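You operate a simulated robot arm through the tools that you are given. There is no shell and no other tool. Be economical: measure what you need, move in short steps, check, and stop when the job is done.

You run a simulated two-armed robot. Do the job below in one go: nothing can be reset, and whatever is moved stays where it is left.

## Task
Wire the open control box as the chart shows and shut the clamps.
Fine: each round plug from the white holders goes into the terminal with its number; all three clamps end shut.

It is judged by the outcome, as a careful person would: the job done as asked, and still so three seconds after it is handed in. It fails if anything else is knocked over, pushed out of place, dropped, spilled or broken.

## Robot
Two 7-joint arms with two-finger parallel grippers on one trunk, on a base that drives. Base frame: it is fixed to the floor where the robot stands at the start and does not move with it; the origin is under the middle of the robot, x ahead of it, y to its left, z up. Lengths are in m, angles in degrees, forces in N, time in s.
The left shoulder is at the start at [0.062, 0.197, 1.129], the right one opposite. With the tool pointing down near the work surface each hand reaches from about 0.28 to 0.72 m from the robot's upright axis, wherever it stands, measured 20 degrees to its own side. Places, roughly: grey tester [0.5, -0.3, 0.8]; left clamp [0.5, 0.1, 0.8]; middle clamp [0.5, 0, 0.8]; right clamp [0.5, -0.1, 0.8]. Payload 1.57 kg a hand.
Tool frame (each hand has its own): the origin (TCP) lies between the finger pads and is the grasp point; the fingertips stand 0.03 m ahead of it; z points along the fingers, y is the line along which they close. The gripper opens to 0.11 m. The fingers are 0.024 m wide and 0.012 m thick; the gripper's body (0.048 by 0.112 m) begins 0.078 m behind the TCP.
Orientation is told as [roll, pitch, yaw] about the base's x, y, z axes, in that order, counted from this pose: with the fingers straight down and closing along the base's y, the tool's x points along the base's -x, its y along +y and its z along -z.

## Interface
- The arms move only by the tool arm_command. It takes "left_rows", "right_rows" or both (then of equal length, played together; a hand with none holds still); each is a list of rows, each a list of 7 numbers: the turn, a rotation vector about the base's x, y, z in units of 8 degrees (1.0 is 8 degrees), then the shift along the base's x, y, z in units of 50 mm (1.0 is 50 mm), then the finger opening in m, from 0 to 0.11. In form: [[ax, ay, az, dx, dy, dz, hand], ...]. A call has 1 to 8 rows; each row shifts and turns the commanded pose from where the row before left it. A call with a number of a shift or a turn outside -1 to 1 is refused whole. Each row takes 0.2 s and may step no farther than 0.05 m and 8.6 degrees from the row before; otherwise, or with a gripper value out of range, the whole call is refused. Where a pose cannot be reached the arm comes as near as it can. A force on the tool above 70 N (or 10 N above the force at the start of the call, whichever is more), or a blocked arm, ends the call early, and 0.2 s more pass. The fingers move at their own pace (about 0.072 m/s each) and stop on an object; they squeeze with about 41 N. The grip force told is the motor's: it shows also when the fingers shut on nothing. Time passes only in rows, and 0.2 s behind the last, so rows that do not move let the fingers close. The reply holds the time, the measured pose of the TCP, the force on the tool along the base axes, the opening and the grip force, in the units named above and with some noise, with the torque about the TCP (base axes, N m) and any sound that the robot's microphone picked up.
- Cameras (640 x 400 px; columns grow to the right, rows downward): "scene" is now at [0.0948, -0.0271, 1.695]; the picture's right is [-0.25, -0.97, 0.00], its down [-0.84, 0.22, -0.49] and it looks along [0.47, -0.12, -0.87] (base axes); focal length 254 px, centre (320, 200). "left" rides on the left gripper at [0.07, -0.016, -0.141] in its tool frame; the picture's right is [0.23, 0.97, 0.00], its down [-0.85, 0.20, -0.48] and it looks along [-0.47, 0.11, 0.88] (tool axes); focal length 222 px, centre (320, 200). "right" rides on the right gripper at [0.07, 0.016, -0.141] in its tool frame; the picture's right is [-0.23, 0.97, 0.00], its down [-0.85, -0.20, -0.48] and it looks along [-0.47, -0.11, 0.88] (tool axes); focal length 222 px, centre (320, 200). There is no depth. A picture from a camera that has moved, and an enlarged one, comes with that camera's place and axes in the base frame and with its lens. The place of the scene camera against the robot may be out by one fixed shift of up to 0.018 m in any direction.
- capture(camera): a new picture of that camera. The clock stands still meanwhile.
- move_column(by): slides the trunk up (or, below 0, down) by that many m; the arms and the scene camera ride with it, the base frame stays. It gives what a move gives, with no picture.
- roll_base(legs): drives the robot by 1 to 6 legs, each [ahead, left, turn to the left] in m, m and degrees, along the robot's own axes; the way and the turn of a leg run together, so that a leg with both is an arc; at most 1.5 m and 180 degrees a leg. The arms and the cameras ride along, it lands a little off, and it stops where it bumps. It gives what a move gives.
- aim_head(pan, tilt): turns the head with the scene camera to pan (to the left, within 86 degrees either way) and tilt (down, from -29 to 69), counted from straight ahead of the robot. It gives what a move gives.
- close_up(camera, box): a new picture of the part [left, top, right, bottom] of that camera's present view, enlarged. The clock stands still meanwhile.
- close_job(): hands the job in; it is judged then, once.

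Go step by step. Nothing tells you exact positions but the pictures and the camera data: compare them with the known pose of the tool, close in by small moves and look again before you grip or let go. The budget is 120 turns and 88 pictures, counting those below and the enlarged ones. Unless the task says otherwise, let go and move clear before handing in, and close with one line.

The tools are called after "Request:" as a command line: name --argument value ..., lists and objects as JSON in quotes. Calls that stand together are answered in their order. arm_command: Moves the arms, as the interface text tells. Its arguments: {"type":"object","properties":{"left_rows":{"type":"array","items":{"type":"array","items":{"type":"number"}}},"right_rows":{"type":"array","items":{"type":"array","items":{"type":"number"}}}},"required":[]} The other tools are called the same way: move_column (by) slides the trunk up or down; roll_base (legs) drives the base; aim_head (pan, tilt) turns the head that bears the scene camera; capture (camera) takes a picture; close_up (camera, box) takes an enlarged picture of a part of a camera's view; close_job () hands the job in.

At the start:

```text
time_s: 0.0
left_eef_pos: [0.5647, 0.1755, 1.1433]
left_tcp_rot: [0.0, 0.1, -0.1]
left_ft_force: [0.5, 0.8, -0.2]
left_torque: [-0.02, 0.04, -0.01]
left_opening: 0.1103
left_grasp_force: 0.1
right_eef_pos: [0.3952, -0.2146, 1.1917]
right_tcp_rot: [0.0, 0.2, 0.0]
right_ft_force: [-0.3, 0.6, 0.7]
right_torque: [-0.01, 0.01, 0.02]
right_opening: 0.1102
right_grasp_force: 0.1
trunk travel left (down, up): [-0.725, 0.265]
robot x, y, heading: [-0.0001, -0.0007, -0.0]
head pan, tilt: [-14.5, 60.5]
```

scene: 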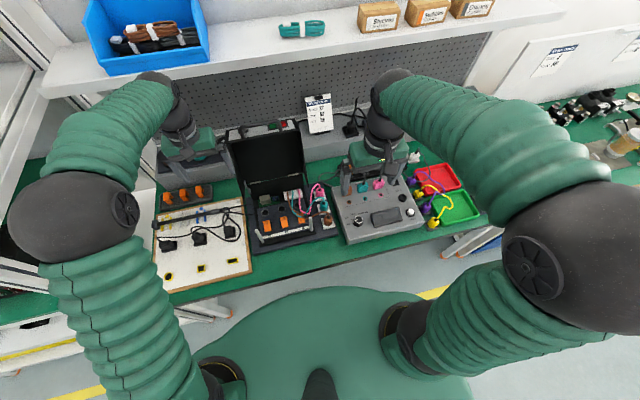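
right: 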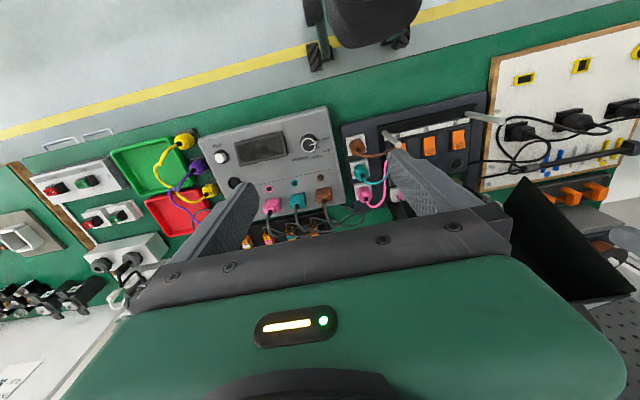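
left: 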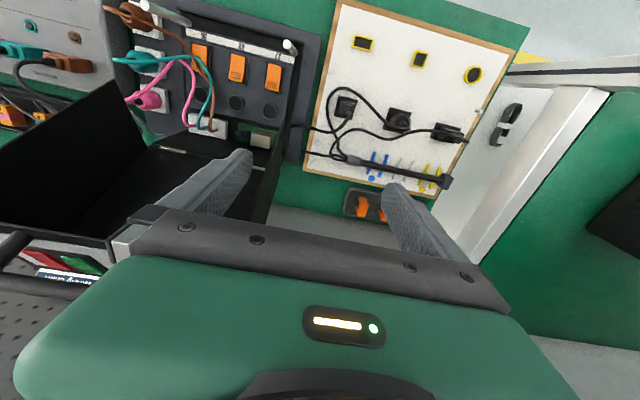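

I see a bench with an open control box (black lid), orange clamps, plugs in white holders on the box's right side with coloured leads, and a chart on the back wall. I look closer at the chart and the box first.

Request:
close_up --camera "scene" --box '[290, 85, 350, 140]'

Request:
close_up --camera "scene" --box '[230, 170, 350, 250]'

Request:
close_up --camera "right" --box '[330, 90, 500, 220]'

Request:
close_up --camera "left" --box '[90, 0, 330, 150]'

```text
7.27 times, centred on (320, 112) of scene
camera zoom: at [0.0948, -0.0271, 1.695], right [-0.25, -0.97, 0.0], down [-0.84, 0.22, -0.49], along [0.47, -0.12, -0.87], focal length 1851 px, centre (320, 836)
```

zoom: 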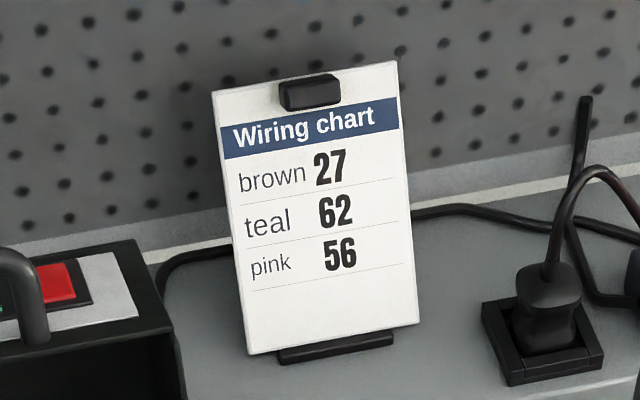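

```text
5.00 times, centred on (290, 210) of scene
camera zoom: at [0.0948, -0.0271, 1.695], right [-0.25, -0.97, 0.0], down [-0.84, 0.22, -0.49], along [0.47, -0.12, -0.87], focal length 1273 px, centre (470, 150)
```

zoom: 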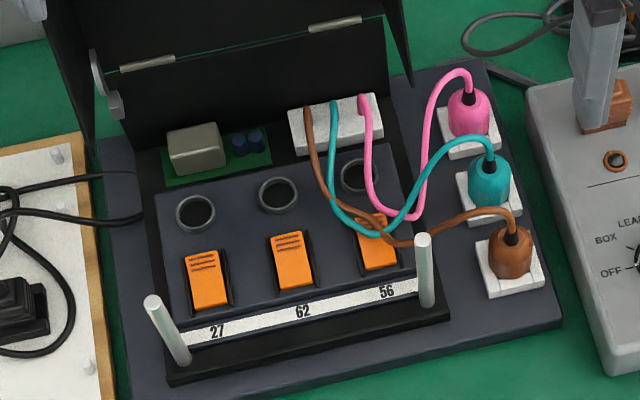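

```text
3.08 times, centred on (415, 155) of right
camera zoom: at [0.3251, -0.1985, 1.3333], right [0.23, 0.97, 0.0], down [0.86, -0.2, 0.48], along [0.47, -0.11, -0.88], focal length 684 px, centre (28, 338)
```

zoom: 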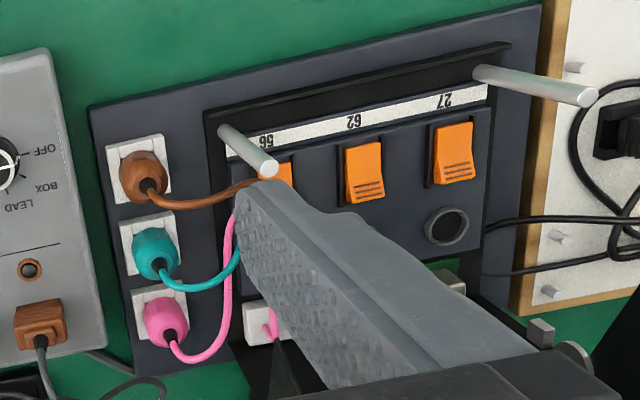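

```text
2.67 times, centred on (210, 75) of left
camera zoom: at [0.4955, 0.1583, 1.2847], right [-0.23, 0.97, 0.0], down [0.86, 0.2, 0.48], along [0.47, 0.11, -0.88], focal length 592 px, centre (613, 533)
```

zoom: 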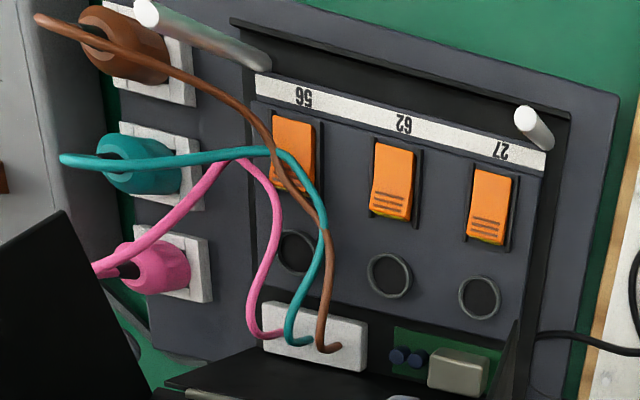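

The chart says brown→27 (left), teal→62 (middle), pink→56 (right), and the terminals are labelled along the box's front strip. I put the clamps near x 0.515 and z 0.82, and the plugs near y -0.147 at x 0.48, 0.54 and 0.60. I'll clear the left arm and bring the right hand in for a closer look.

Request:
arm_command --left_rows '[[0, 0, 0, -0.7, 0.6, 0, 0.11], [0, 0, 0, -0.7, 0.7, 0, 0.11], [0, 0, 0, -0.7, 0.7, 0, 0.11], [0, 0, 0, -0.7, 0.7, 0, 0.11]]' --right_rows '[[0, 0, 0, 0.3, 0.6, -0.7, 0.06], [0, 0, 0, 0.3, 0.7, -0.7, 0.06], [0, 0, 0, 0.3, 0.7, -0.7, 0.06], [0, 0, 0, 0.3, 0.7, -0.7, 0.06]]'

Request:
capture --camera "right"

Request:
capture --camera "scene"

```text
refused: row 2 steps farther than a row can; nothing moved
```

```text
80 pictures are left
camera right: at [0.3251, -0.1985, 1.3333], right [0.23, 0.97, 0.0], down [0.86, -0.2, 0.48], along [0.47, -0.11, -0.88], focal length 222 px, centre (320, 200)
```

right: 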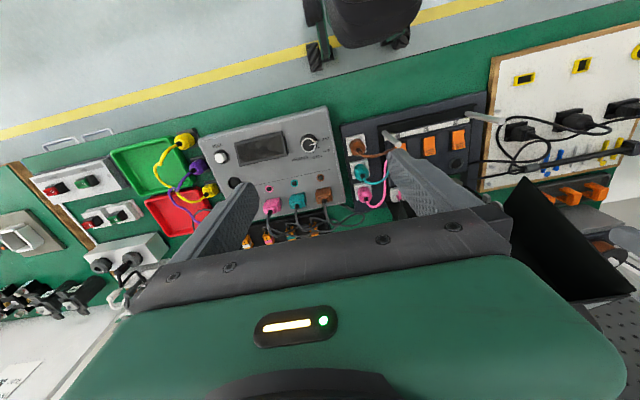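

```text
79 pictures are left
camera scene: at [0.0948, -0.0271, 1.695], right [-0.25, -0.97, 0.0], down [-0.84, 0.22, -0.49], along [0.47, -0.12, -0.87], focal length 254 px, centre (320, 200)
```

scene: 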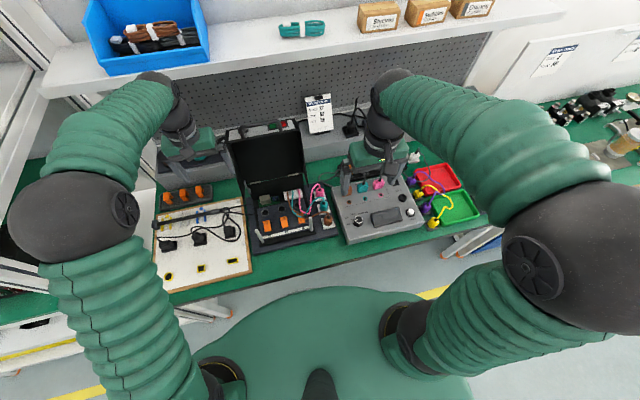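

The steps were too long, since the limit applies to the combined shift. I'll use more and smaller rows.

Request:
arm_command --left_rows '[[0, 0, 0, -0.5, 0.5, 0, 0.11], [0, 0, 0, -0.5, 0.5, 0, 0.11], [0, 0, 0, -0.5, 0.5, 0, 0.11], [0, 0, 0, -0.5, 0.5, 0, 0.11], [0, 0, 0, -0.5, 0.5, 0, 0.11]]' --right_rows '[[0, 0, 0, 0.2, 0.5, -0.5, 0.06], [0, 0, 0, 0.2, 0.5, -0.5, 0.06], [0, 0, 0, 0.2, 0.5, -0.6, 0.06], [0, 0, 0, 0.3, 0.6, -0.6, 0.06], [0, 0, 0, 0.3, 0.6, -0.6, 0.06]]'

Request:
capture --camera "right"

```text
time_s: 1.2
left_eef_pos: [0.4416, 0.3016, 1.1425]
left_tcp_rot: [-0.1, 0.0, 0.0]
left_ft_force: [0.5, 0.4, 0.2]
left_torque: [-0.03, -0.01, -0.03]
left_opening: 0.1102
left_grasp_force: 0.1
right_eef_pos: [0.4557, -0.076, 1.0542]
right_tcp_rot: [-0.1, 0.1, 0.0]
right_ft_force: [0.3, -0.6, 0.6]
right_torque: [-0.02, 0.0, 0.03]
right_opening: 0.0598
right_grasp_force: 0.1
trunk travel left (down, up): [-0.725, 0.265]
robot x, y, heading: [0.0006, 0.0011, -0.3]
head pan, tilt: [-14.5, 60.5]
```

```text
78 pictures are left
camera right: at [0.3854, -0.0593, 1.1953], right [0.23, 0.97, 0.0], down [0.85, -0.2, 0.48], along [0.47, -0.11, -0.88], focal length 222 px, centre (320, 200)
```

right: 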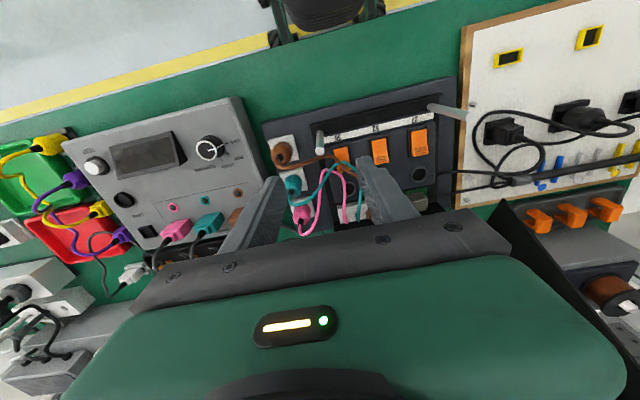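

The right hand now looks onto the box. I'll enlarge the plugs and clamps to see their shapes.

Request:
close_up --camera "right" --box '[250, 80, 470, 230]'

Request:
close_up --camera "scene" --box '[230, 170, 350, 250]'

Request:
capture --camera "left"

```text
2.67 times, centred on (360, 155) of right
camera zoom: at [0.3854, -0.0593, 1.1953], right [0.23, 0.97, 0.0], down [0.85, -0.2, 0.48], along [0.47, -0.11, -0.88], focal length 592 px, centre (213, 320)
```

zoom: 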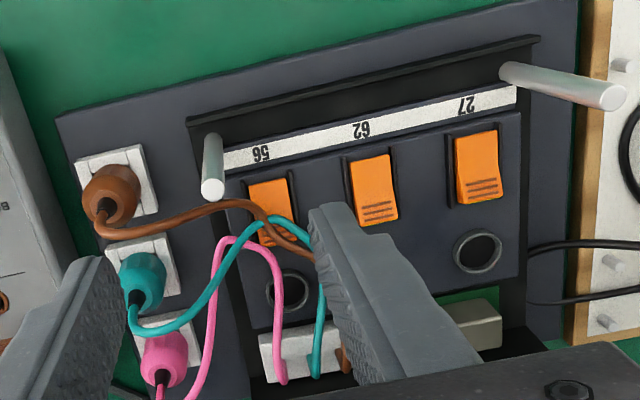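

```text
5.00 times, centred on (290, 210) of scene
camera zoom: at [0.0957, -0.0232, 1.695], right [-0.25, -0.97, 0.0], down [-0.84, 0.22, -0.49], along [0.47, -0.13, -0.87], focal length 1273 px, centre (470, 150)
```

zoom: 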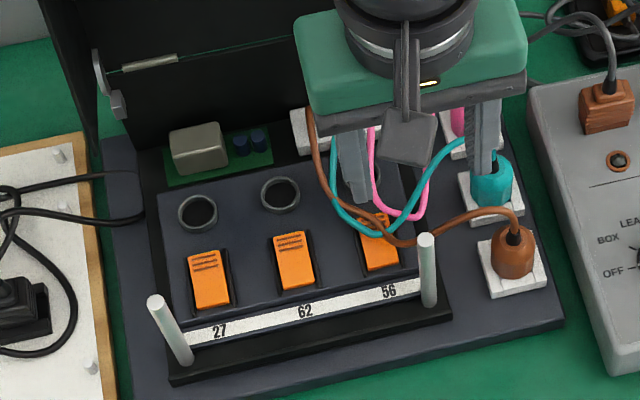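

```text
75 pictures are left
camera left: at [0.3712, 0.2849, 1.2848], right [-0.23, 0.97, 0.0], down [0.86, 0.2, 0.48], along [0.47, 0.11, -0.88], focal length 222 px, centre (320, 200)
```

left: 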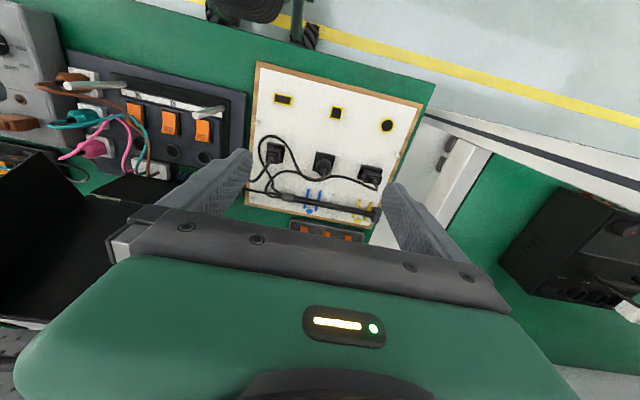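

The layout is now measured: holes at x≈0.575 and y≈0.077, 0.012 and -0.053, rims at z≈0.82. The brown plug's top is near [0.48, -0.147, 0.855]. I'll aim the head at the box to judge the lid's clearance.

Request:
aim_head --pan -3 --tilt 50

Request:
capture --camera "scene"

```text
time_s: 1.9
left_eef_pos: [0.4413, 0.3002, 1.1435]
left_tcp_rot: [0.0, 0.0, 0.1]
left_ft_force: [-0.9, 0.4, -0.6]
left_torque: [0.01, 0.0, 0.0]
left_opening: 0.1101
left_grasp_force: 0.1
right_eef_pos: [0.4557, -0.0778, 1.0539]
right_tcp_rot: [-0.1, 0.1, 0.0]
right_ft_force: [0.6, -0.3, -0.6]
right_torque: [0.03, 0.01, 0.02]
right_opening: 0.06
right_grasp_force: 0.1
trunk travel left (down, up): [-0.725, 0.265]
robot x, y, heading: [0.0021, 0.0007, -0.2]
head pan, tilt: [-3.0, 50.0]
```

```text
74 pictures are left
camera scene: at [0.1078, -0.013, 1.7081], right [-0.05, -1.0, 0.0], down [-0.77, 0.04, -0.64], along [0.64, -0.03, -0.77], focal length 254 px, centre (320, 200)
```

scene: 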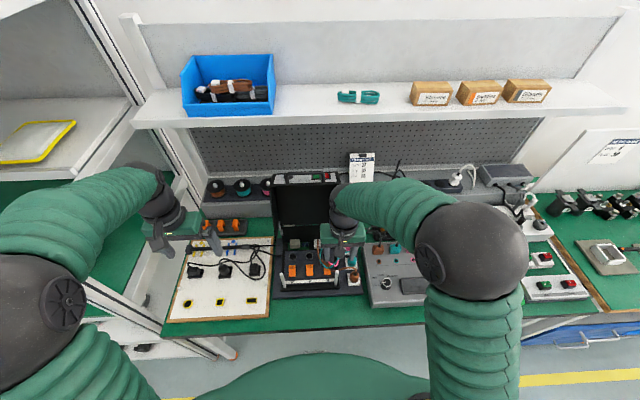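

A shelf overhangs the back of the bench and the lid leans back, so there is room as long as I stay low. The cords leave toward +y, so I'll grip plugs along x: I turn the right hand +90° and move above the brown plug.

Request:
arm_command --right_rows '[[0, 0, 0.9375, 0, -0.2, 0, 0.05], [0, 0, 0.9375, 0.1, -0.2, 0, 0.05], [0, 0, 0.9375, 0.1, -0.2, 0, 0.05], [0, 0, 0.9375, 0.1, -0.2, 0, 0.05], [0, 0, 0.9375, 0.1, -0.2, 0, 0.05], [0, 0, 0.9375, 0.1, -0.2, 0, 0.05]]'

Request:
arm_command --right_rows '[[0, 0, 0.9375, 0, -0.1, -0.2, 0.05], [0, 0, 0.9375, 0, -0.1, -0.2, 0.05], [0, 0, 0.9375, 0, 0, -0.3, 0.05], [0, 0, 0.9375, 0, 0, -0.3, 0.05], [0, 0, 0.9375, 0, 0, -0.3, 0.05], [0, 0, 0.9375, 0, 0, -0.2, 0.05]]'

Request:
capture --camera "right"

```text
time_s: 3.3
left_eef_pos: [0.4414, 0.2989, 1.1445]
left_tcp_rot: [0.0, -0.1, 0.0]
left_ft_force: [0.5, 0.0, -0.1]
left_torque: [0.01, 0.0, 0.0]
left_opening: 0.11
left_grasp_force: 0.0
right_eef_pos: [0.479, -0.1402, 1.052]
right_tcp_rot: [0.1, 0.0, 45.2]
right_ft_force: [0.3, 0.7, 0.5]
right_torque: [-0.02, -0.03, -0.01]
right_opening: 0.0501
right_grasp_force: 0.0
trunk travel left (down, up): [-0.725, 0.265]
robot x, y, heading: [0.0001, 0.0036, -0.1]
head pan, tilt: [-3.0, 50.0]
```

```text
time_s: 4.7
left_eef_pos: [0.4407, 0.2994, 1.1441]
left_tcp_rot: [0.0, 0.0, 0.1]
left_ft_force: [-0.2, 0.2, 0.6]
left_torque: [-0.01, 0.0, -0.01]
left_opening: 0.1102
left_grasp_force: 0.0
right_eef_pos: [0.4807, -0.1504, 0.9755]
right_tcp_rot: [0.0, -0.1, 90.2]
right_ft_force: [-0.3, 0.2, -0.7]
right_torque: [0.0, 0.0, 0.01]
right_opening: 0.0501
right_grasp_force: 0.1
trunk travel left (down, up): [-0.725, 0.265]
robot x, y, heading: [-0.002, 0.0005, 0.1]
head pan, tilt: [-3.0, 50.0]
```

```text
73 pictures are left
camera right: at [0.463, -0.2189, 1.1173], right [-0.97, 0.22, 0.0], down [0.2, 0.86, 0.48], along [0.11, 0.47, -0.88], focal length 222 px, centre (320, 200)
```

right: 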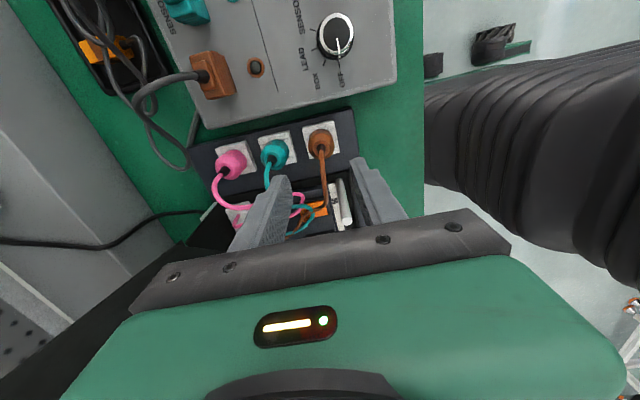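

The turned hand sees all three plugs upright in their holders. I'll enlarge for shape and position.

Request:
close_up --camera "right" --box '[185, 100, 375, 230]'

Request:
close_up --camera "scene" --box '[260, 220, 400, 310]'

```text
3.08 times, centred on (280, 165) of right
camera zoom: at [0.463, -0.2189, 1.1173], right [-0.97, 0.22, 0.0], down [0.2, 0.86, 0.48], along [0.11, 0.47, -0.88], focal length 684 px, centre (443, 308)
```

zoom: 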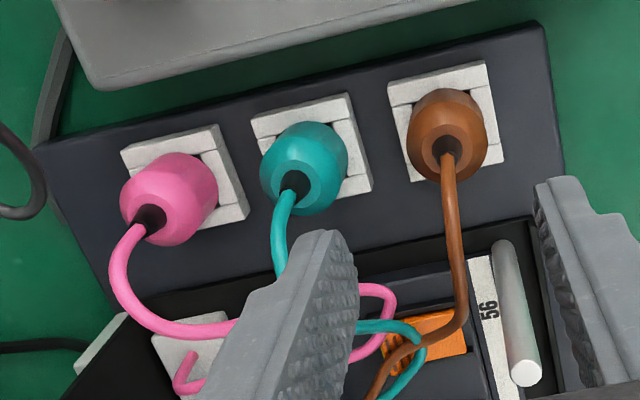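

```text
4.44 times, centred on (330, 265) of scene
camera zoom: at [0.1083, -0.0139, 1.7081], right [-0.05, -1.0, 0.0], down [-0.77, 0.04, -0.64], along [0.64, -0.03, -0.77], focal length 1131 px, centre (276, -89)
```

zoom: 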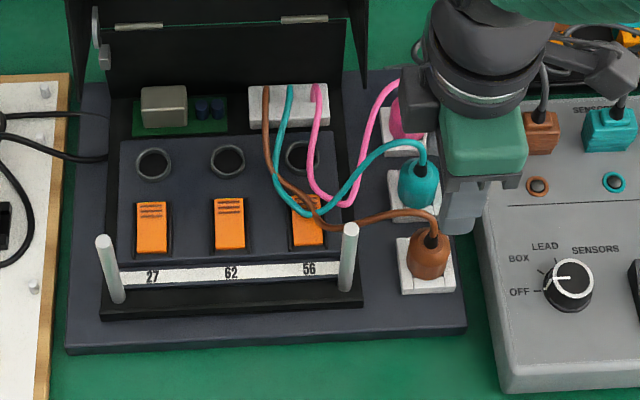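

The brown plug's axis is at about (0.479, -0.147), its holder top near z 0.805 and its neck near 0.855. I come down halfway and check the alignment.

Request:
arm_command --right_rows '[[0, 0, 0, -0.03, 0.07, -0.6, 0.047], [0, 0, 0, 0, 0, -0.6, 0.047], [0, 0, 0, 0, 0, -0.6, 0.047]]'

Request:
capture --camera "right"

```text
time_s: 5.5
left_eef_pos: [0.4422, 0.2991, 1.1437]
left_tcp_rot: [0.0, 0.0, -0.1]
left_ft_force: [0.0, 0.0, 1.0]
left_torque: [0.02, 0.01, -0.01]
left_opening: 0.1098
left_grasp_force: 0.0
right_eef_pos: [0.4795, -0.1449, 0.8865]
right_tcp_rot: [0.1, 0.1, 89.9]
right_ft_force: [-0.5, 0.0, -0.4]
right_torque: [0.01, -0.02, -0.01]
right_opening: 0.0474
right_grasp_force: 0.1
trunk travel left (down, up): [-0.725, 0.265]
robot x, y, heading: [0.0022, -0.0026, 0.3]
head pan, tilt: [-3.0, 50.0]
```

```text
70 pictures are left
camera right: at [0.4622, -0.2146, 1.0281], right [-0.97, 0.23, 0.0], down [0.2, 0.85, 0.48], along [0.11, 0.47, -0.88], focal length 222 px, centre (320, 200)
```

right: 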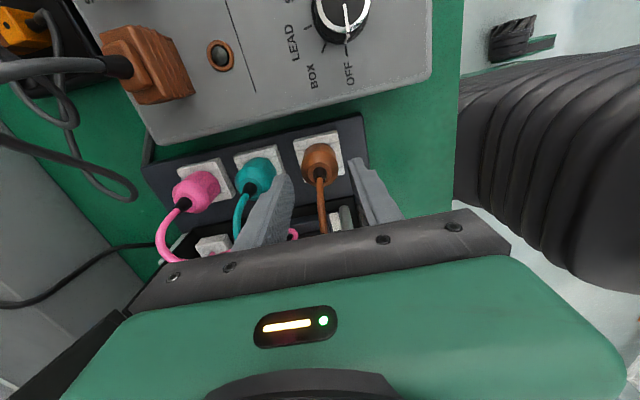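

The plug sits midway between the fingers. I go down to grip height and close.

Request:
arm_command --right_rows '[[0, 0, 0, 0, -0.03, -0.45, 0.047], [0, 0, 0, 0, 0, -0.44, 0.047], [0, 0, 0, 0, 0, 0, 0.047]]'

Request:
close_up --camera "right" --box '[220, 100, 420, 230]'

```text
time_s: 6.3
left_eef_pos: [0.4412, 0.2984, 1.1446]
left_tcp_rot: [-0.1, -0.2, -0.1]
left_ft_force: [-1.0, -0.6, 0.2]
left_torque: [0.0, -0.01, 0.0]
left_opening: 0.1099
left_grasp_force: 0.0
right_eef_pos: [0.4778, -0.1485, 0.8424]
right_tcp_rot: [0.0, 0.0, 90.1]
right_ft_force: [0.7, -1.1, 0.1]
right_torque: [0.01, 0.0, 0.02]
right_opening: 0.047
right_grasp_force: 0.0
trunk travel left (down, up): [-0.725, 0.265]
robot x, y, heading: [0.0003, 0.0004, -0.0]
head pan, tilt: [-3.0, 50.0]
```

```text
3.08 times, centred on (320, 165) of right
camera zoom: at [0.4607, -0.2166, 0.9834], right [-0.97, 0.23, 0.0], down [0.2, 0.85, 0.48], along [0.11, 0.47, -0.88], focal length 684 px, centre (320, 308)
```

zoom: 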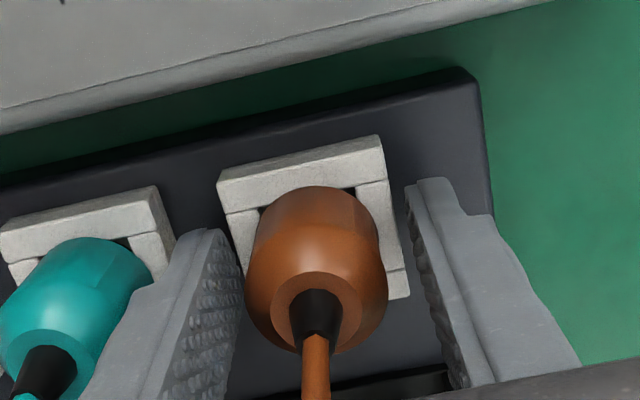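

The fingers straddle the brown plug with it slightly nearer the +x finger. I nudge over and close.

Request:
arm_command --right_rows '[[0, 0, 0, 0.04, 0.02, 0, 0.045], [0, 0, 0, 0, 0, 0, 0.03], [0, 0, 0, 0, 0, 0, 0.015], [0, 0, 0, 0, 0, 0, 0.015], [0, 0, 0, 0, 0, 0, 0.015]]'

Request:
close_up --camera "right" --box '[220, 100, 420, 230]'

```text
time_s: 7.5
left_eef_pos: [0.4397, 0.2996, 1.144]
left_tcp_rot: [0.0, 0.0, -0.1]
left_ft_force: [0.0, -0.3, 0.1]
left_torque: [0.0, 0.02, -0.03]
left_opening: 0.1099
left_grasp_force: 0.1
right_eef_pos: [0.4796, -0.1465, 0.8431]
right_tcp_rot: [0.2, 0.0, 90.0]
right_ft_force: [-8.3, 0.3, -6.6]
right_torque: [-0.38, 0.68, -0.14]
right_opening: 0.0432
right_grasp_force: 44.7
trunk travel left (down, up): [-0.725, 0.265]
robot x, y, heading: [-0.0022, -0.0018, 0.0]
head pan, tilt: [-3.0, 50.0]
```

```text
3.08 times, centred on (320, 165) of right
camera zoom: at [0.4622, -0.2156, 0.9836], right [-0.97, 0.23, 0.0], down [0.2, 0.85, 0.48], along [0.11, 0.47, -0.88], focal length 684 px, centre (320, 308)
```

zoom: 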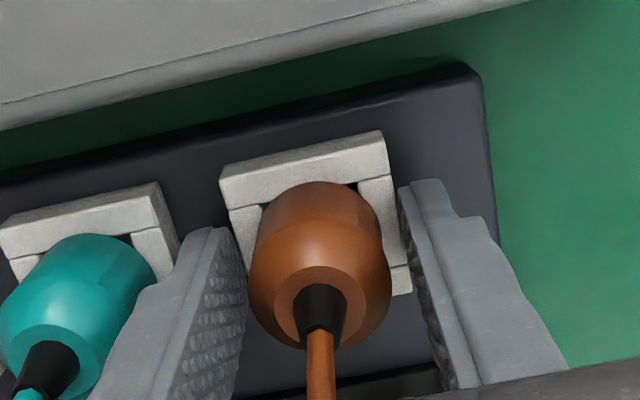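

The fingers stopped at 43 mm, which means the tips caught the holder block rather than the plug. I open, rise about 14 mm and grip again.

Request:
arm_command --right_rows '[[0, 0, 0, 0, 0, 0, 0.047], [0, 0, 0, 0, 0, 0, 0.047], [0, 0, 0, 0, 0, 0.28, 0.047], [0, 0, 0, 0, 0, 0, 0.03], [0, 0, 0, 0, 0, 0, 0.02], [0, 0, 0, 0, 0, 0, 0.02], [0, 0, 0, 0, 0, 0, 0.02]]'

Request:
close_up --camera "right" --box '[220, 100, 420, 230]'

```text
time_s: 9.1
left_eef_pos: [0.441, 0.2994, 1.1435]
left_tcp_rot: [0.0, 0.0, 0.0]
left_ft_force: [-0.7, -1.0, 0.3]
left_torque: [0.03, 0.0, -0.01]
left_opening: 0.1101
left_grasp_force: 0.0
right_eef_pos: [0.4806, -0.1466, 0.8555]
right_tcp_rot: [0.2, 0.0, 90.0]
right_ft_force: [-1.0, -0.3, 0.1]
right_torque: [0.02, 0.0, -0.03]
right_opening: 0.03
right_grasp_force: 39.5
trunk travel left (down, up): [-0.725, 0.265]
robot x, y, heading: [-0.0031, 0.0006, -0.1]
head pan, tilt: [-3.0, 50.0]
```

```text
3.08 times, centred on (320, 165) of right
camera zoom: at [0.4625, -0.2158, 0.9972], right [-0.97, 0.23, 0.0], down [0.2, 0.85, 0.48], along [0.11, 0.47, -0.88], focal length 684 px, centre (320, 308)
```

zoom: 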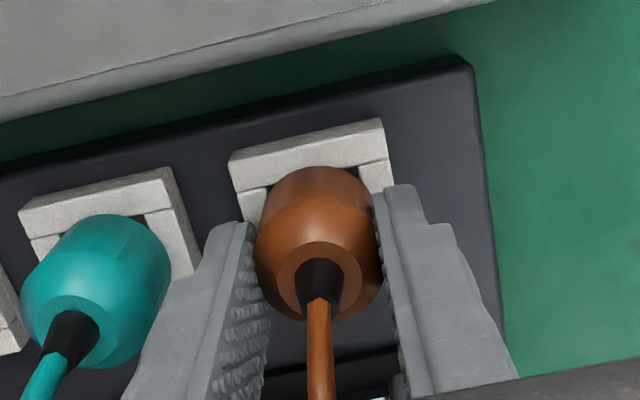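

The plug is now held, with a 30 mm opening and 40 N. I lift it straight up and check.

Request:
arm_command --right_rows '[[0, 0, 0, 0, 0, 0.2, 0.02], [0, 0, 0, 0, 0, 0.3, 0.02], [0, 0, 0, 0, 0, 0.4, 0.02], [0, 0, 0, 0, 0, 0.5, 0.02], [0, 0, 0, 0, 0, 0.5, 0.02]]'

Request:
capture --camera "right"

Request:
close_up --camera "scene" --box '[260, 220, 400, 310]'

```text
time_s: 10.3
left_eef_pos: [0.4405, 0.2979, 1.1444]
left_tcp_rot: [-0.1, -0.1, 0.0]
left_ft_force: [-0.1, 0.4, 0.1]
left_torque: [0.05, -0.03, 0.0]
left_opening: 0.1101
left_grasp_force: 0.1
right_eef_pos: [0.4783, -0.1465, 0.9535]
right_tcp_rot: [0.0, -0.1, 90.1]
right_ft_force: [0.3, -0.1, 0.8]
right_torque: [0.01, 0.01, -0.01]
right_opening: 0.0302
right_grasp_force: 39.4
trunk travel left (down, up): [-0.725, 0.265]
robot x, y, heading: [-0.0001, -0.0001, 0.2]
head pan, tilt: [-3.0, 50.0]
```

```text
66 pictures are left
camera right: at [0.4624, -0.2157, 1.0945], right [-0.97, 0.23, 0.0], down [0.2, 0.85, 0.48], along [0.11, 0.47, -0.88], focal length 222 px, centre (320, 200)
```

right: 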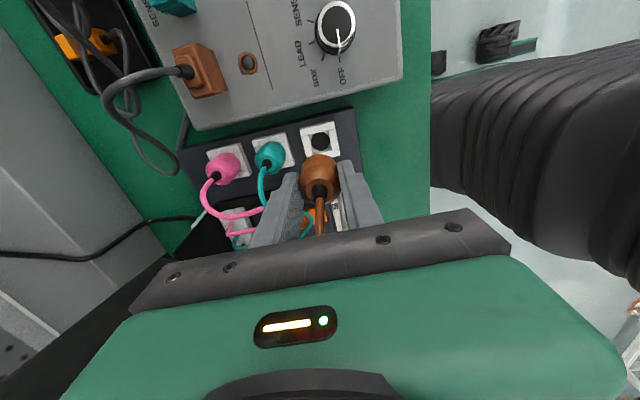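

```text
4.44 times, centred on (330, 265) of scene
camera zoom: at [0.107, -0.0136, 1.7081], right [-0.05, -1.0, 0.0], down [-0.77, 0.04, -0.64], along [0.64, -0.03, -0.77], focal length 1131 px, centre (276, -89)
```

zoom: 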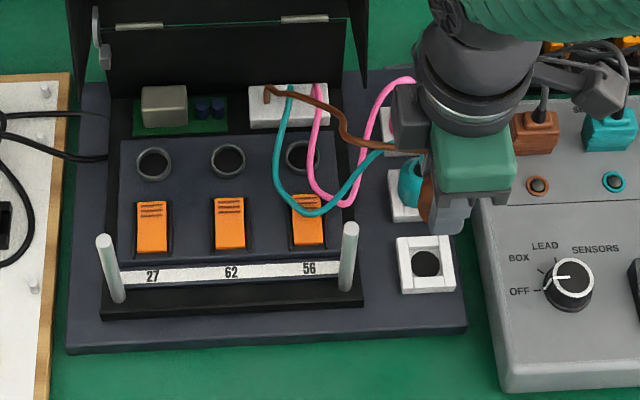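

The brown plug is out of its holder. I carry it around behind the right post to above terminal 27.

Request:
arm_command --right_rows '[[0, 0, 0, 0.7, 0.2, 0.3, 0.02], [0, 0, 0, 0.8, 0.4, 0.1, 0.02], [0, 0, 0, 0.45, 0.8, 0, 0.02], [0, 0, 0, 0, 0.9, 0, 0.02], [0, 0, 0, 0, 0.9, 0, 0.02], [0, 0, 0, 0, 0.9, 0, 0.02], [0, 0, 0, 0, 0.37, 0, 0.02]]'

Request:
capture --camera "right"

Request:
capture --camera "left"

```text
time_s: 11.1
left_eef_pos: [0.4387, 0.2912, 1.1472]
left_tcp_rot: [0.4, -0.2, -0.2]
left_ft_force: [-0.7, -0.5, -0.4]
left_torque: [0.01, -0.01, 0.02]
left_opening: 0.11
left_grasp_force: 0.1
right_eef_pos: [0.5572, -0.1237, 0.9692]
right_tcp_rot: [0.8, 0.6, 88.6]
right_ft_force: [0.2, 0.1, 0.6]
right_torque: [0.0, -0.04, -0.01]
right_opening: 0.0301
right_grasp_force: 39.7
trunk travel left (down, up): [-0.725, 0.265]
robot x, y, heading: [0.0004, 0.0006, 0.2]
head pan, tilt: [-3.0, 50.0]
stopped in row 3 (right hand): the force on the tool passed its limit at 88 N (the readings are from after the stop); the commanded pose is now the measured one
```

```text
64 pictures are left
camera right: at [0.5401, -0.1918, 1.1123], right [-0.97, 0.25, 0.01], down [0.23, 0.86, 0.47], along [0.11, 0.45, -0.88], focal length 222 px, centre (320, 200)
```

right: 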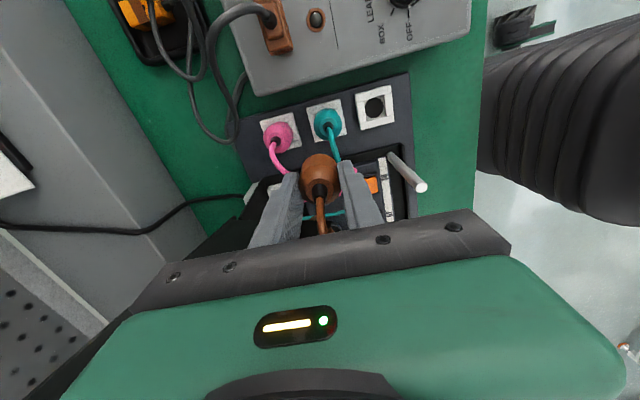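

```text
63 pictures are left
camera left: at [0.3678, 0.2725, 1.2884], right [-0.22, 0.97, 0.01], down [0.85, 0.19, 0.48], along [0.47, 0.11, -0.88], focal length 222 px, centre (320, 200)
```

left: 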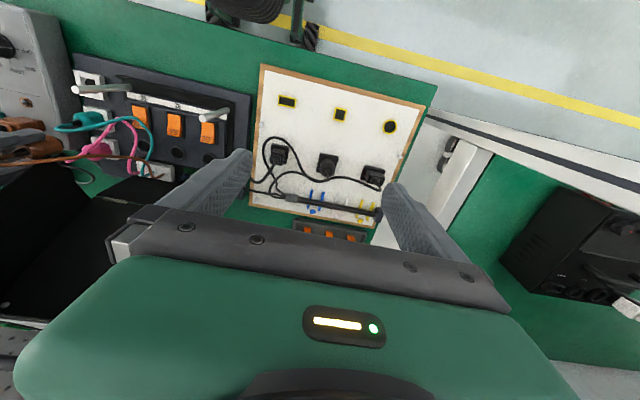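

Something took 88 N in the third row, before the hand had crossed over the box. I look at what the hand is near.

Request:
close_up --camera "scene" --box '[220, 120, 440, 300]'

Request:
capture --camera "scene"

```text
2.22 times, centred on (330, 210) of scene
camera zoom: at [0.1039, -0.0285, 1.7083], right [-0.06, -1.0, -0.01], down [-0.76, 0.05, -0.64], along [0.64, -0.03, -0.77], focal length 566 px, centre (298, 178)
```

zoom: 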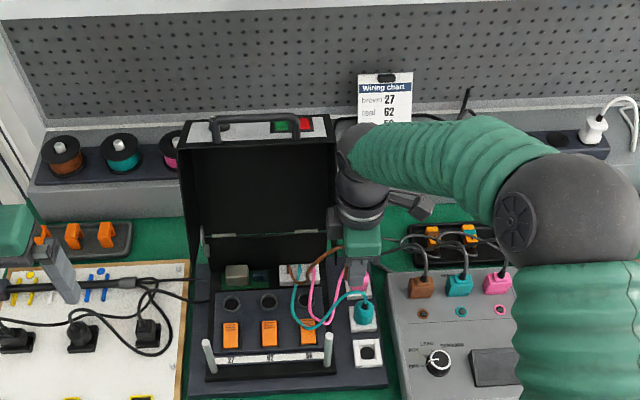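

```text
61 pictures are left
camera scene: at [0.1039, -0.0285, 1.7083], right [-0.06, -1.0, -0.01], down [-0.76, 0.05, -0.64], along [0.64, -0.03, -0.77], focal length 254 px, centre (320, 200)
```

scene: 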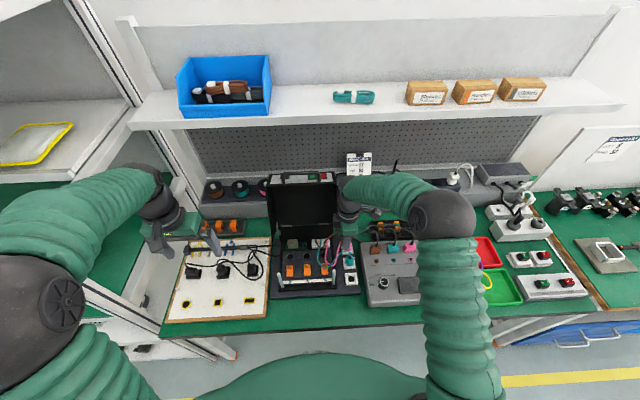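

The lid is a deep shell: its side walls lean back, with lower front corners near x 0.56, z 0.95, at y≈-0.10 and 0.12. The wrist bumped the right wall. A vertical hand won't fit well there, so I'll tilt the hand back about 40° with the fingers closing along y. That needs a fresh grip, so first I back off and return brown to its holder.

Request:
arm_command --right_rows '[[0, 0, 0, -0.3, -0.4, 0, 0.02], [0, 0, 0, -0.6, -0.06, 0, 0.02], [0, 0, 0, -0.6, 0, 0, 0.02], [0, 0, 0, 0, 0, 0, 0.02]]'

Request:
capture --camera "scene"

```text
time_s: 12.1
left_eef_pos: [0.4421, 0.3005, 1.1436]
left_tcp_rot: [-0.2, 0.0, 0.0]
left_ft_force: [-0.1, 0.8, 0.2]
left_torque: [-0.01, -0.01, -0.03]
left_opening: 0.1102
left_grasp_force: 0.0
right_eef_pos: [0.4843, -0.1413, 0.9701]
right_tcp_rot: [0.8, 1.1, 88.6]
right_ft_force: [-0.3, 0.0, -1.2]
right_torque: [0.0, 0.03, 0.0]
right_opening: 0.0301
right_grasp_force: 39.5
trunk travel left (down, up): [-0.725, 0.265]
robot x, y, heading: [0.001, -0.0008, 0.1]
head pan, tilt: [-3.0, 50.0]
```

```text
60 pictures are left
camera scene: at [0.1095, -0.0129, 1.708], right [-0.05, -1.0, 0.0], down [-0.77, 0.04, -0.64], along [0.64, -0.04, -0.77], focal length 254 px, centre (320, 200)
```

scene: 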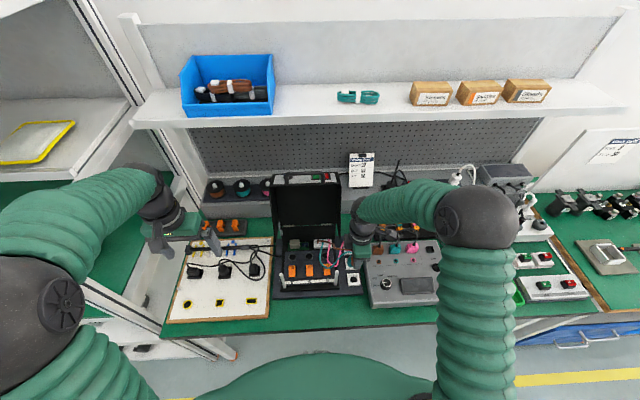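

The lid and trunk look unchanged. I straighten the hand and align over brown's holder again.

Request:
arm_command --right_rows '[[0.14, -0.1, 0.17, -0.08, -0.1, 0, 0.02], [0, 0, 0, 0, 0, -0.5, 0.02], [0, 0, 0, 0, 0, -0.4, 0.02], [0, 0, 0, 0, 0, 0, 0.02]]'

Request:
close_up --camera "right" --box '[220, 100, 420, 230]'

```text
time_s: 13.1
left_eef_pos: [0.4388, 0.3013, 1.1444]
left_tcp_rot: [0.0, -0.1, -0.1]
left_ft_force: [0.8, -0.1, 0.2]
left_torque: [-0.01, -0.01, 0.02]
left_opening: 0.1101
left_grasp_force: 0.1
right_eef_pos: [0.4795, -0.144, 0.9237]
right_tcp_rot: [-0.2, -0.1, 90.0]
right_ft_force: [1.0, 0.8, -0.6]
right_torque: [-0.01, 0.0, 0.0]
right_opening: 0.0299
right_grasp_force: 39.7
trunk travel left (down, up): [-0.725, 0.265]
robot x, y, heading: [-0.0006, 0.0009, 0.2]
head pan, tilt: [-3.0, 50.0]
```

```text
3.08 times, centred on (320, 165) of right
camera zoom: at [0.4628, -0.2132, 1.0654], right [-0.97, 0.23, 0.0], down [0.2, 0.86, 0.48], along [0.11, 0.47, -0.88], focal length 684 px, centre (320, 308)
```

zoom: 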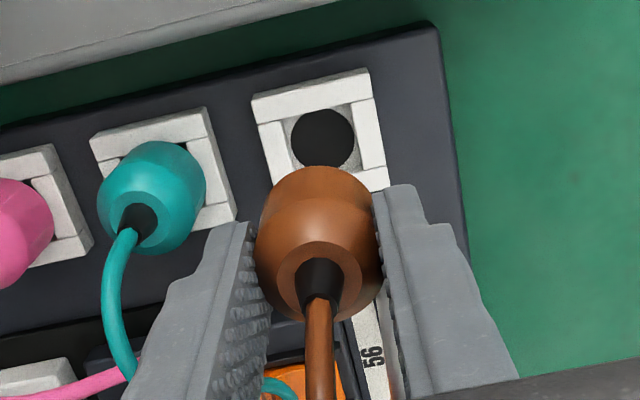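

The holder's hole lies just under the plug. I lower gently to the height I gripped it at.

Request:
arm_command --right_rows '[[0, 0, 0, 0, -0.05, -0.4, 0.02], [0, 0, 0, 0, 0, -0.4, 0.02], [0, 0, 0, 0, 0, -0.3, 0.02], [0, 0, 0, 0, 0, -0.2, 0.02], [0, 0, 0, 0, 0, 0, 0.02]]'

Request:
close_up --camera "right" --box '[220, 100, 420, 230]'

```text
time_s: 14.2
left_eef_pos: [0.4409, 0.2978, 1.144]
left_tcp_rot: [0.0, -0.1, -0.1]
left_ft_force: [0.3, 0.9, 0.0]
left_torque: [0.0, -0.03, -0.01]
left_opening: 0.1099
left_grasp_force: 0.1
right_eef_pos: [0.4775, -0.1469, 0.8605]
right_tcp_rot: [-0.2, -0.1, 90.1]
right_ft_force: [-0.5, 0.5, -1.5]
right_torque: [0.03, -0.02, 0.0]
right_opening: 0.0297
right_grasp_force: 39.5
trunk travel left (down, up): [-0.725, 0.265]
robot x, y, heading: [-0.0012, -0.0007, -0.2]
head pan, tilt: [-3.0, 50.0]
```

```text
3.08 times, centred on (320, 165) of right
camera zoom: at [0.4609, -0.2171, 1.0012], right [-0.97, 0.23, 0.0], down [0.2, 0.85, 0.48], along [0.11, 0.47, -0.88], focal length 684 px, centre (320, 308)
```

zoom: 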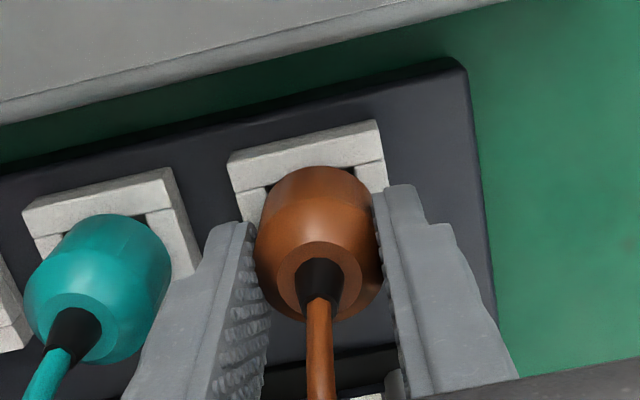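

It slid in without force. I lower the last few millimetres, release and rise.

Request:
arm_command --right_rows '[[0, 0, 0, 0, 0, -0.09, 0.02], [0, 0, 0, 0, 0, 0, 0.02], [0, 0, 0, 0, 0, 0, 0.047], [0, 0, 0, 0, 0, 0, 0.047], [0, 0, 0, 0, 0, 0.5, 0.047], [0, 0, 0, 0, 0, 0.8, 0.047], [0, 0, 0, 0, 0, 0.8, 0.047]]'

Request:
close_up --camera "right" --box '[220, 100, 420, 230]'

```text
time_s: 15.8
left_eef_pos: [0.4392, 0.2976, 1.1443]
left_tcp_rot: [0.0, 0.0, 0.0]
left_ft_force: [0.3, 0.5, -0.5]
left_torque: [-0.02, 0.0, 0.01]
left_opening: 0.1097
left_grasp_force: 0.1
right_eef_pos: [0.4786, -0.1497, 0.9614]
right_tcp_rot: [0.0, -0.2, 90.0]
right_ft_force: [-0.1, -0.9, -0.7]
right_torque: [-0.01, -0.04, -0.01]
right_opening: 0.0469
right_grasp_force: 0.1
trunk travel left (down, up): [-0.725, 0.265]
robot x, y, heading: [-0.0, -0.0001, -0.3]
head pan, tilt: [-3.0, 50.0]
```

```text
3.08 times, centred on (320, 165) of right
camera zoom: at [0.4622, -0.2187, 1.1022], right [-0.97, 0.23, 0.0], down [0.2, 0.85, 0.48], along [0.11, 0.47, -0.88], focal length 684 px, centre (320, 308)
```

zoom: 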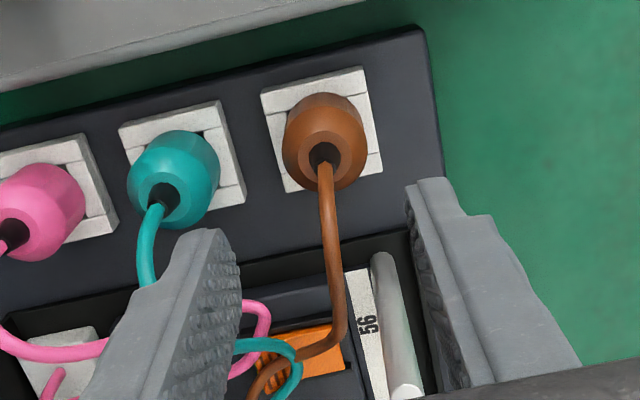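

Brown is back in its holder upright. Now I turn the hand back to yaw 0, staging a little behind the plug and above it.

Request:
arm_command --right_rows '[[0, 0, 0, 0, 0, 0.6, 0.047], [0, 0, -0.9375, -0.1, 0, 0.4, 0.047], [0, 0, -0.9375, -0.1, 0, 0, 0.047], [0, 0, -0.9375, -0.1, 0, 0, 0.047], [0, 0, -0.9375, -0.1, 0, 0, 0.047], [0, 0, -0.9375, -0.1, 0, 0, 0.047], [0, 0, -0.9375, -0.1, 0, 0, 0.047], [0, 0, -0.9375, -0.1, 0, 0, 0.047]]'

Request:
arm_command --right_rows '[[0, 0, -0.9375, -0.1, 0, 0, 0.047], [0, 0, -0.9375, 0, 0, 0, 0.047], [0, 0, -0.9375, 0, 0, 0, 0.047], [0, 0, -0.9375, 0, 0, 0, 0.047], [0, 0, -0.9375, 0, 0, 0, 0.047], [0, 0, 0, 0, 0, 0, 0.047]]'

Request:
arm_command --right_rows '[[0, -1, 0, 0, 0, 0, 0.047], [0, -1, 0, 0, 0, 0, 0.047], [0, -1, 0, 0, 0, -0.3, 0.047], [0, -1, 0, 0, 0, -0.3, 0.047], [0, -1, 0, 0, 0, -0.3, 0.047], [0, 0, 0, 0, 0, 0, 0.047]]'

Request:
capture --camera "right"

Request:
capture --camera "scene"

```text
time_s: 17.6
left_eef_pos: [0.4406, 0.2985, 1.1448]
left_tcp_rot: [0.0, -0.1, -0.1]
left_ft_force: [0.1, -0.2, -1.1]
left_torque: [0.0, 0.0, -0.03]
left_opening: 0.1101
left_grasp_force: 0.0
right_eef_pos: [0.4464, -0.1467, 1.0118]
right_tcp_rot: [-0.1, -0.1, 37.3]
right_ft_force: [-0.2, 0.0, -0.1]
right_torque: [0.02, -0.03, -0.02]
right_opening: 0.0471
right_grasp_force: 0.0
trunk travel left (down, up): [-0.725, 0.265]
robot x, y, heading: [0.0015, 0.0012, -0.3]
head pan, tilt: [-3.0, 50.0]
```

```text
time_s: 19.1
left_eef_pos: [0.4404, 0.2991, 1.144]
left_tcp_rot: [0.0, -0.1, -0.1]
left_ft_force: [-0.3, 0.2, 1.2]
left_torque: [0.01, 0.03, -0.04]
left_opening: 0.11
left_grasp_force: 0.2
right_eef_pos: [0.4402, -0.1492, 1.0114]
right_tcp_rot: [0.0, 0.0, -0.1]
right_ft_force: [0.6, 0.2, 0.8]
right_torque: [-0.02, 0.0, 0.03]
right_opening: 0.0473
right_grasp_force: 0.2
trunk travel left (down, up): [-0.725, 0.265]
robot x, y, heading: [0.0005, -0.0011, -0.1]
head pan, tilt: [-3.0, 50.0]
```

```text
time_s: 20.4
left_eef_pos: [0.4411, 0.2982, 1.1441]
left_tcp_rot: [0.0, -0.1, -0.1]
left_ft_force: [0.2, 0.5, -0.2]
left_torque: [0.0, 0.01, 0.03]
left_opening: 0.11
left_grasp_force: 0.1
right_eef_pos: [0.4438, -0.1473, 0.9628]
right_tcp_rot: [-0.2, -40.0, 0.0]
right_ft_force: [0.4, -0.1, 0.2]
right_torque: [0.02, 0.02, -0.03]
right_opening: 0.0469
right_grasp_force: 0.0
right hand out of reach, approached as far as the arm can: row 5
trunk travel left (down, up): [-0.725, 0.265]
robot x, y, heading: [0.0031, -0.0013, -0.2]
head pan, tilt: [-3.0, 50.0]
```

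```text
56 pictures are left
camera right: at [0.2988, -0.1302, 1.0261], right [0.18, 0.97, 0.14], down [0.35, -0.2, 0.92], along [0.92, -0.11, -0.37], focal length 222 px, centre (320, 200)
```

right: 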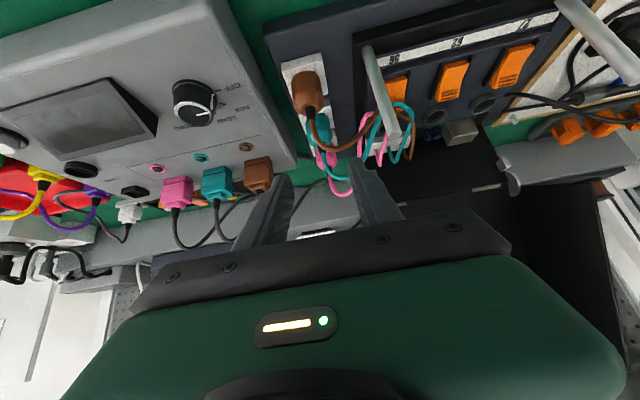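

```text
55 pictures are left
camera scene: at [0.1075, -0.0134, 1.7081], right [-0.05, -1.0, 0.0], down [-0.77, 0.04, -0.64], along [0.64, -0.04, -0.77], focal length 254 px, centre (320, 200)
```

scene: 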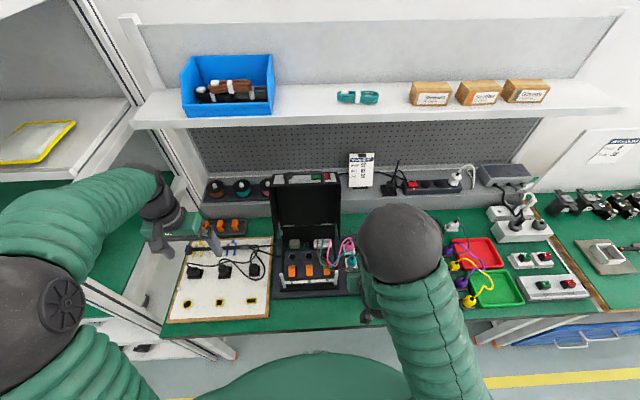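

At this tilt the arm is slightly cramped close to the robot. I back the base off 0.10 m so the tilted hand has room.

Request:
roll_base --legs '[[-0.1, 0, 0]]'

Request:
arm_command --right_rows '[[0, 0, 0, 0.9, 0, 0, 0.047], [0, 0, 0, 0.9, 0, 0, 0.047], [0, 0, 0, 0, 0, -0.5, 0.047], [0, 0, 0, 0, 0, 0, 0.047]]'

Request:
close_up --camera "right" --box '[200, 40, 420, 220]'

```text
time_s: 21.6
left_eef_pos: [0.342, 0.2986, 1.1426]
left_tcp_rot: [-0.1, 0.1, 0.0]
left_ft_force: [0.4, -0.9, 0.3]
left_torque: [0.01, 0.01, -0.02]
left_opening: 0.1101
left_grasp_force: 0.1
right_eef_pos: [0.347, -0.1474, 0.9613]
right_tcp_rot: [0.0, -39.8, 0.1]
right_ft_force: [0.6, 0.7, -0.5]
right_torque: [0.01, 0.02, 0.0]
right_opening: 0.0469
right_grasp_force: 0.1
trunk travel left (down, up): [-0.725, 0.265]
robot x, y, heading: [-0.0955, 0.0002, 0.1]
head pan, tilt: [-3.0, 50.0]
```

```text
time_s: 22.6
left_eef_pos: [0.3369, 0.3001, 1.1457]
left_tcp_rot: [0.0, -0.2, 0.0]
left_ft_force: [-0.6, 0.0, -0.4]
left_torque: [-0.01, -0.02, -0.02]
left_opening: 0.1099
left_grasp_force: 0.0
right_eef_pos: [0.4331, -0.1494, 0.9376]
right_tcp_rot: [-0.2, -40.2, 0.1]
right_ft_force: [0.1, 1.2, 0.4]
right_torque: [0.0, -0.04, 0.01]
right_opening: 0.047
right_grasp_force: 0.0
trunk travel left (down, up): [-0.725, 0.265]
robot x, y, heading: [-0.1022, 0.0, -0.3]
head pan, tilt: [-3.0, 50.0]
```

```text
2.22 times, centred on (310, 130) of right
camera zoom: at [0.2888, -0.1328, 0.9999], right [0.17, 0.97, 0.14], down [0.35, -0.2, 0.92], along [0.92, -0.11, -0.37], focal length 494 px, centre (342, 356)
```

zoom: 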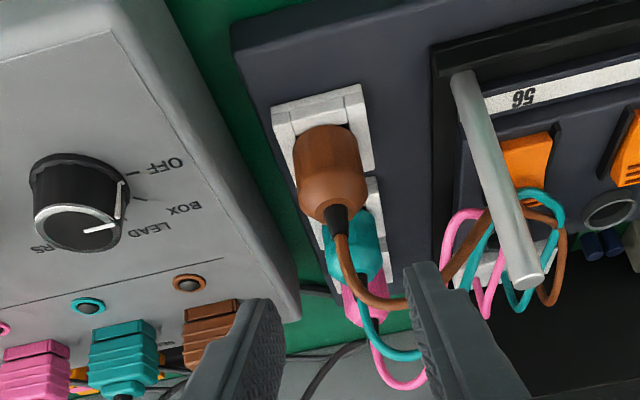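

The cord now leaves ahead of the fingers and the tester edge is at y≈-0.195, so there is room. I move to the pre-grip point along the tilted finger line.

Request:
arm_command --right_rows '[[0, 0, 0, 0.04, 0.03, -0.45, 0.042], [0, 0, 0, 0, 0, -0.4, 0.042], [0, 0, 0, 0, 0, 0, 0.042]]'

Request:
close_up --camera "right" --box '[200, 40, 420, 220]'

```text
time_s: 23.4
left_eef_pos: [0.3372, 0.2996, 1.1446]
left_tcp_rot: [-0.1, -0.3, 0.0]
left_ft_force: [-0.4, 0.5, -0.2]
left_torque: [0.02, 0.0, -0.03]
left_opening: 0.1102
left_grasp_force: 0.0
right_eef_pos: [0.4354, -0.1448, 0.8965]
right_tcp_rot: [-0.1, -40.1, 0.1]
right_ft_force: [-0.1, -0.4, 0.5]
right_torque: [-0.01, 0.05, -0.01]
right_opening: 0.0421
right_grasp_force: 0.0
trunk travel left (down, up): [-0.725, 0.265]
robot x, y, heading: [-0.0972, 0.0004, -0.1]
head pan, tilt: [-3.0, 50.0]
```

```text
2.22 times, centred on (310, 130) of right
camera zoom: at [0.2907, -0.1292, 0.9594], right [0.17, 0.97, 0.15], down [0.34, -0.2, 0.92], along [0.92, -0.11, -0.37], focal length 494 px, centre (342, 356)
```

zoom: 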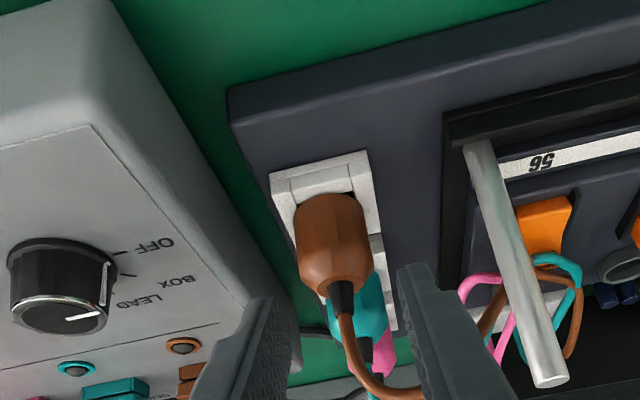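

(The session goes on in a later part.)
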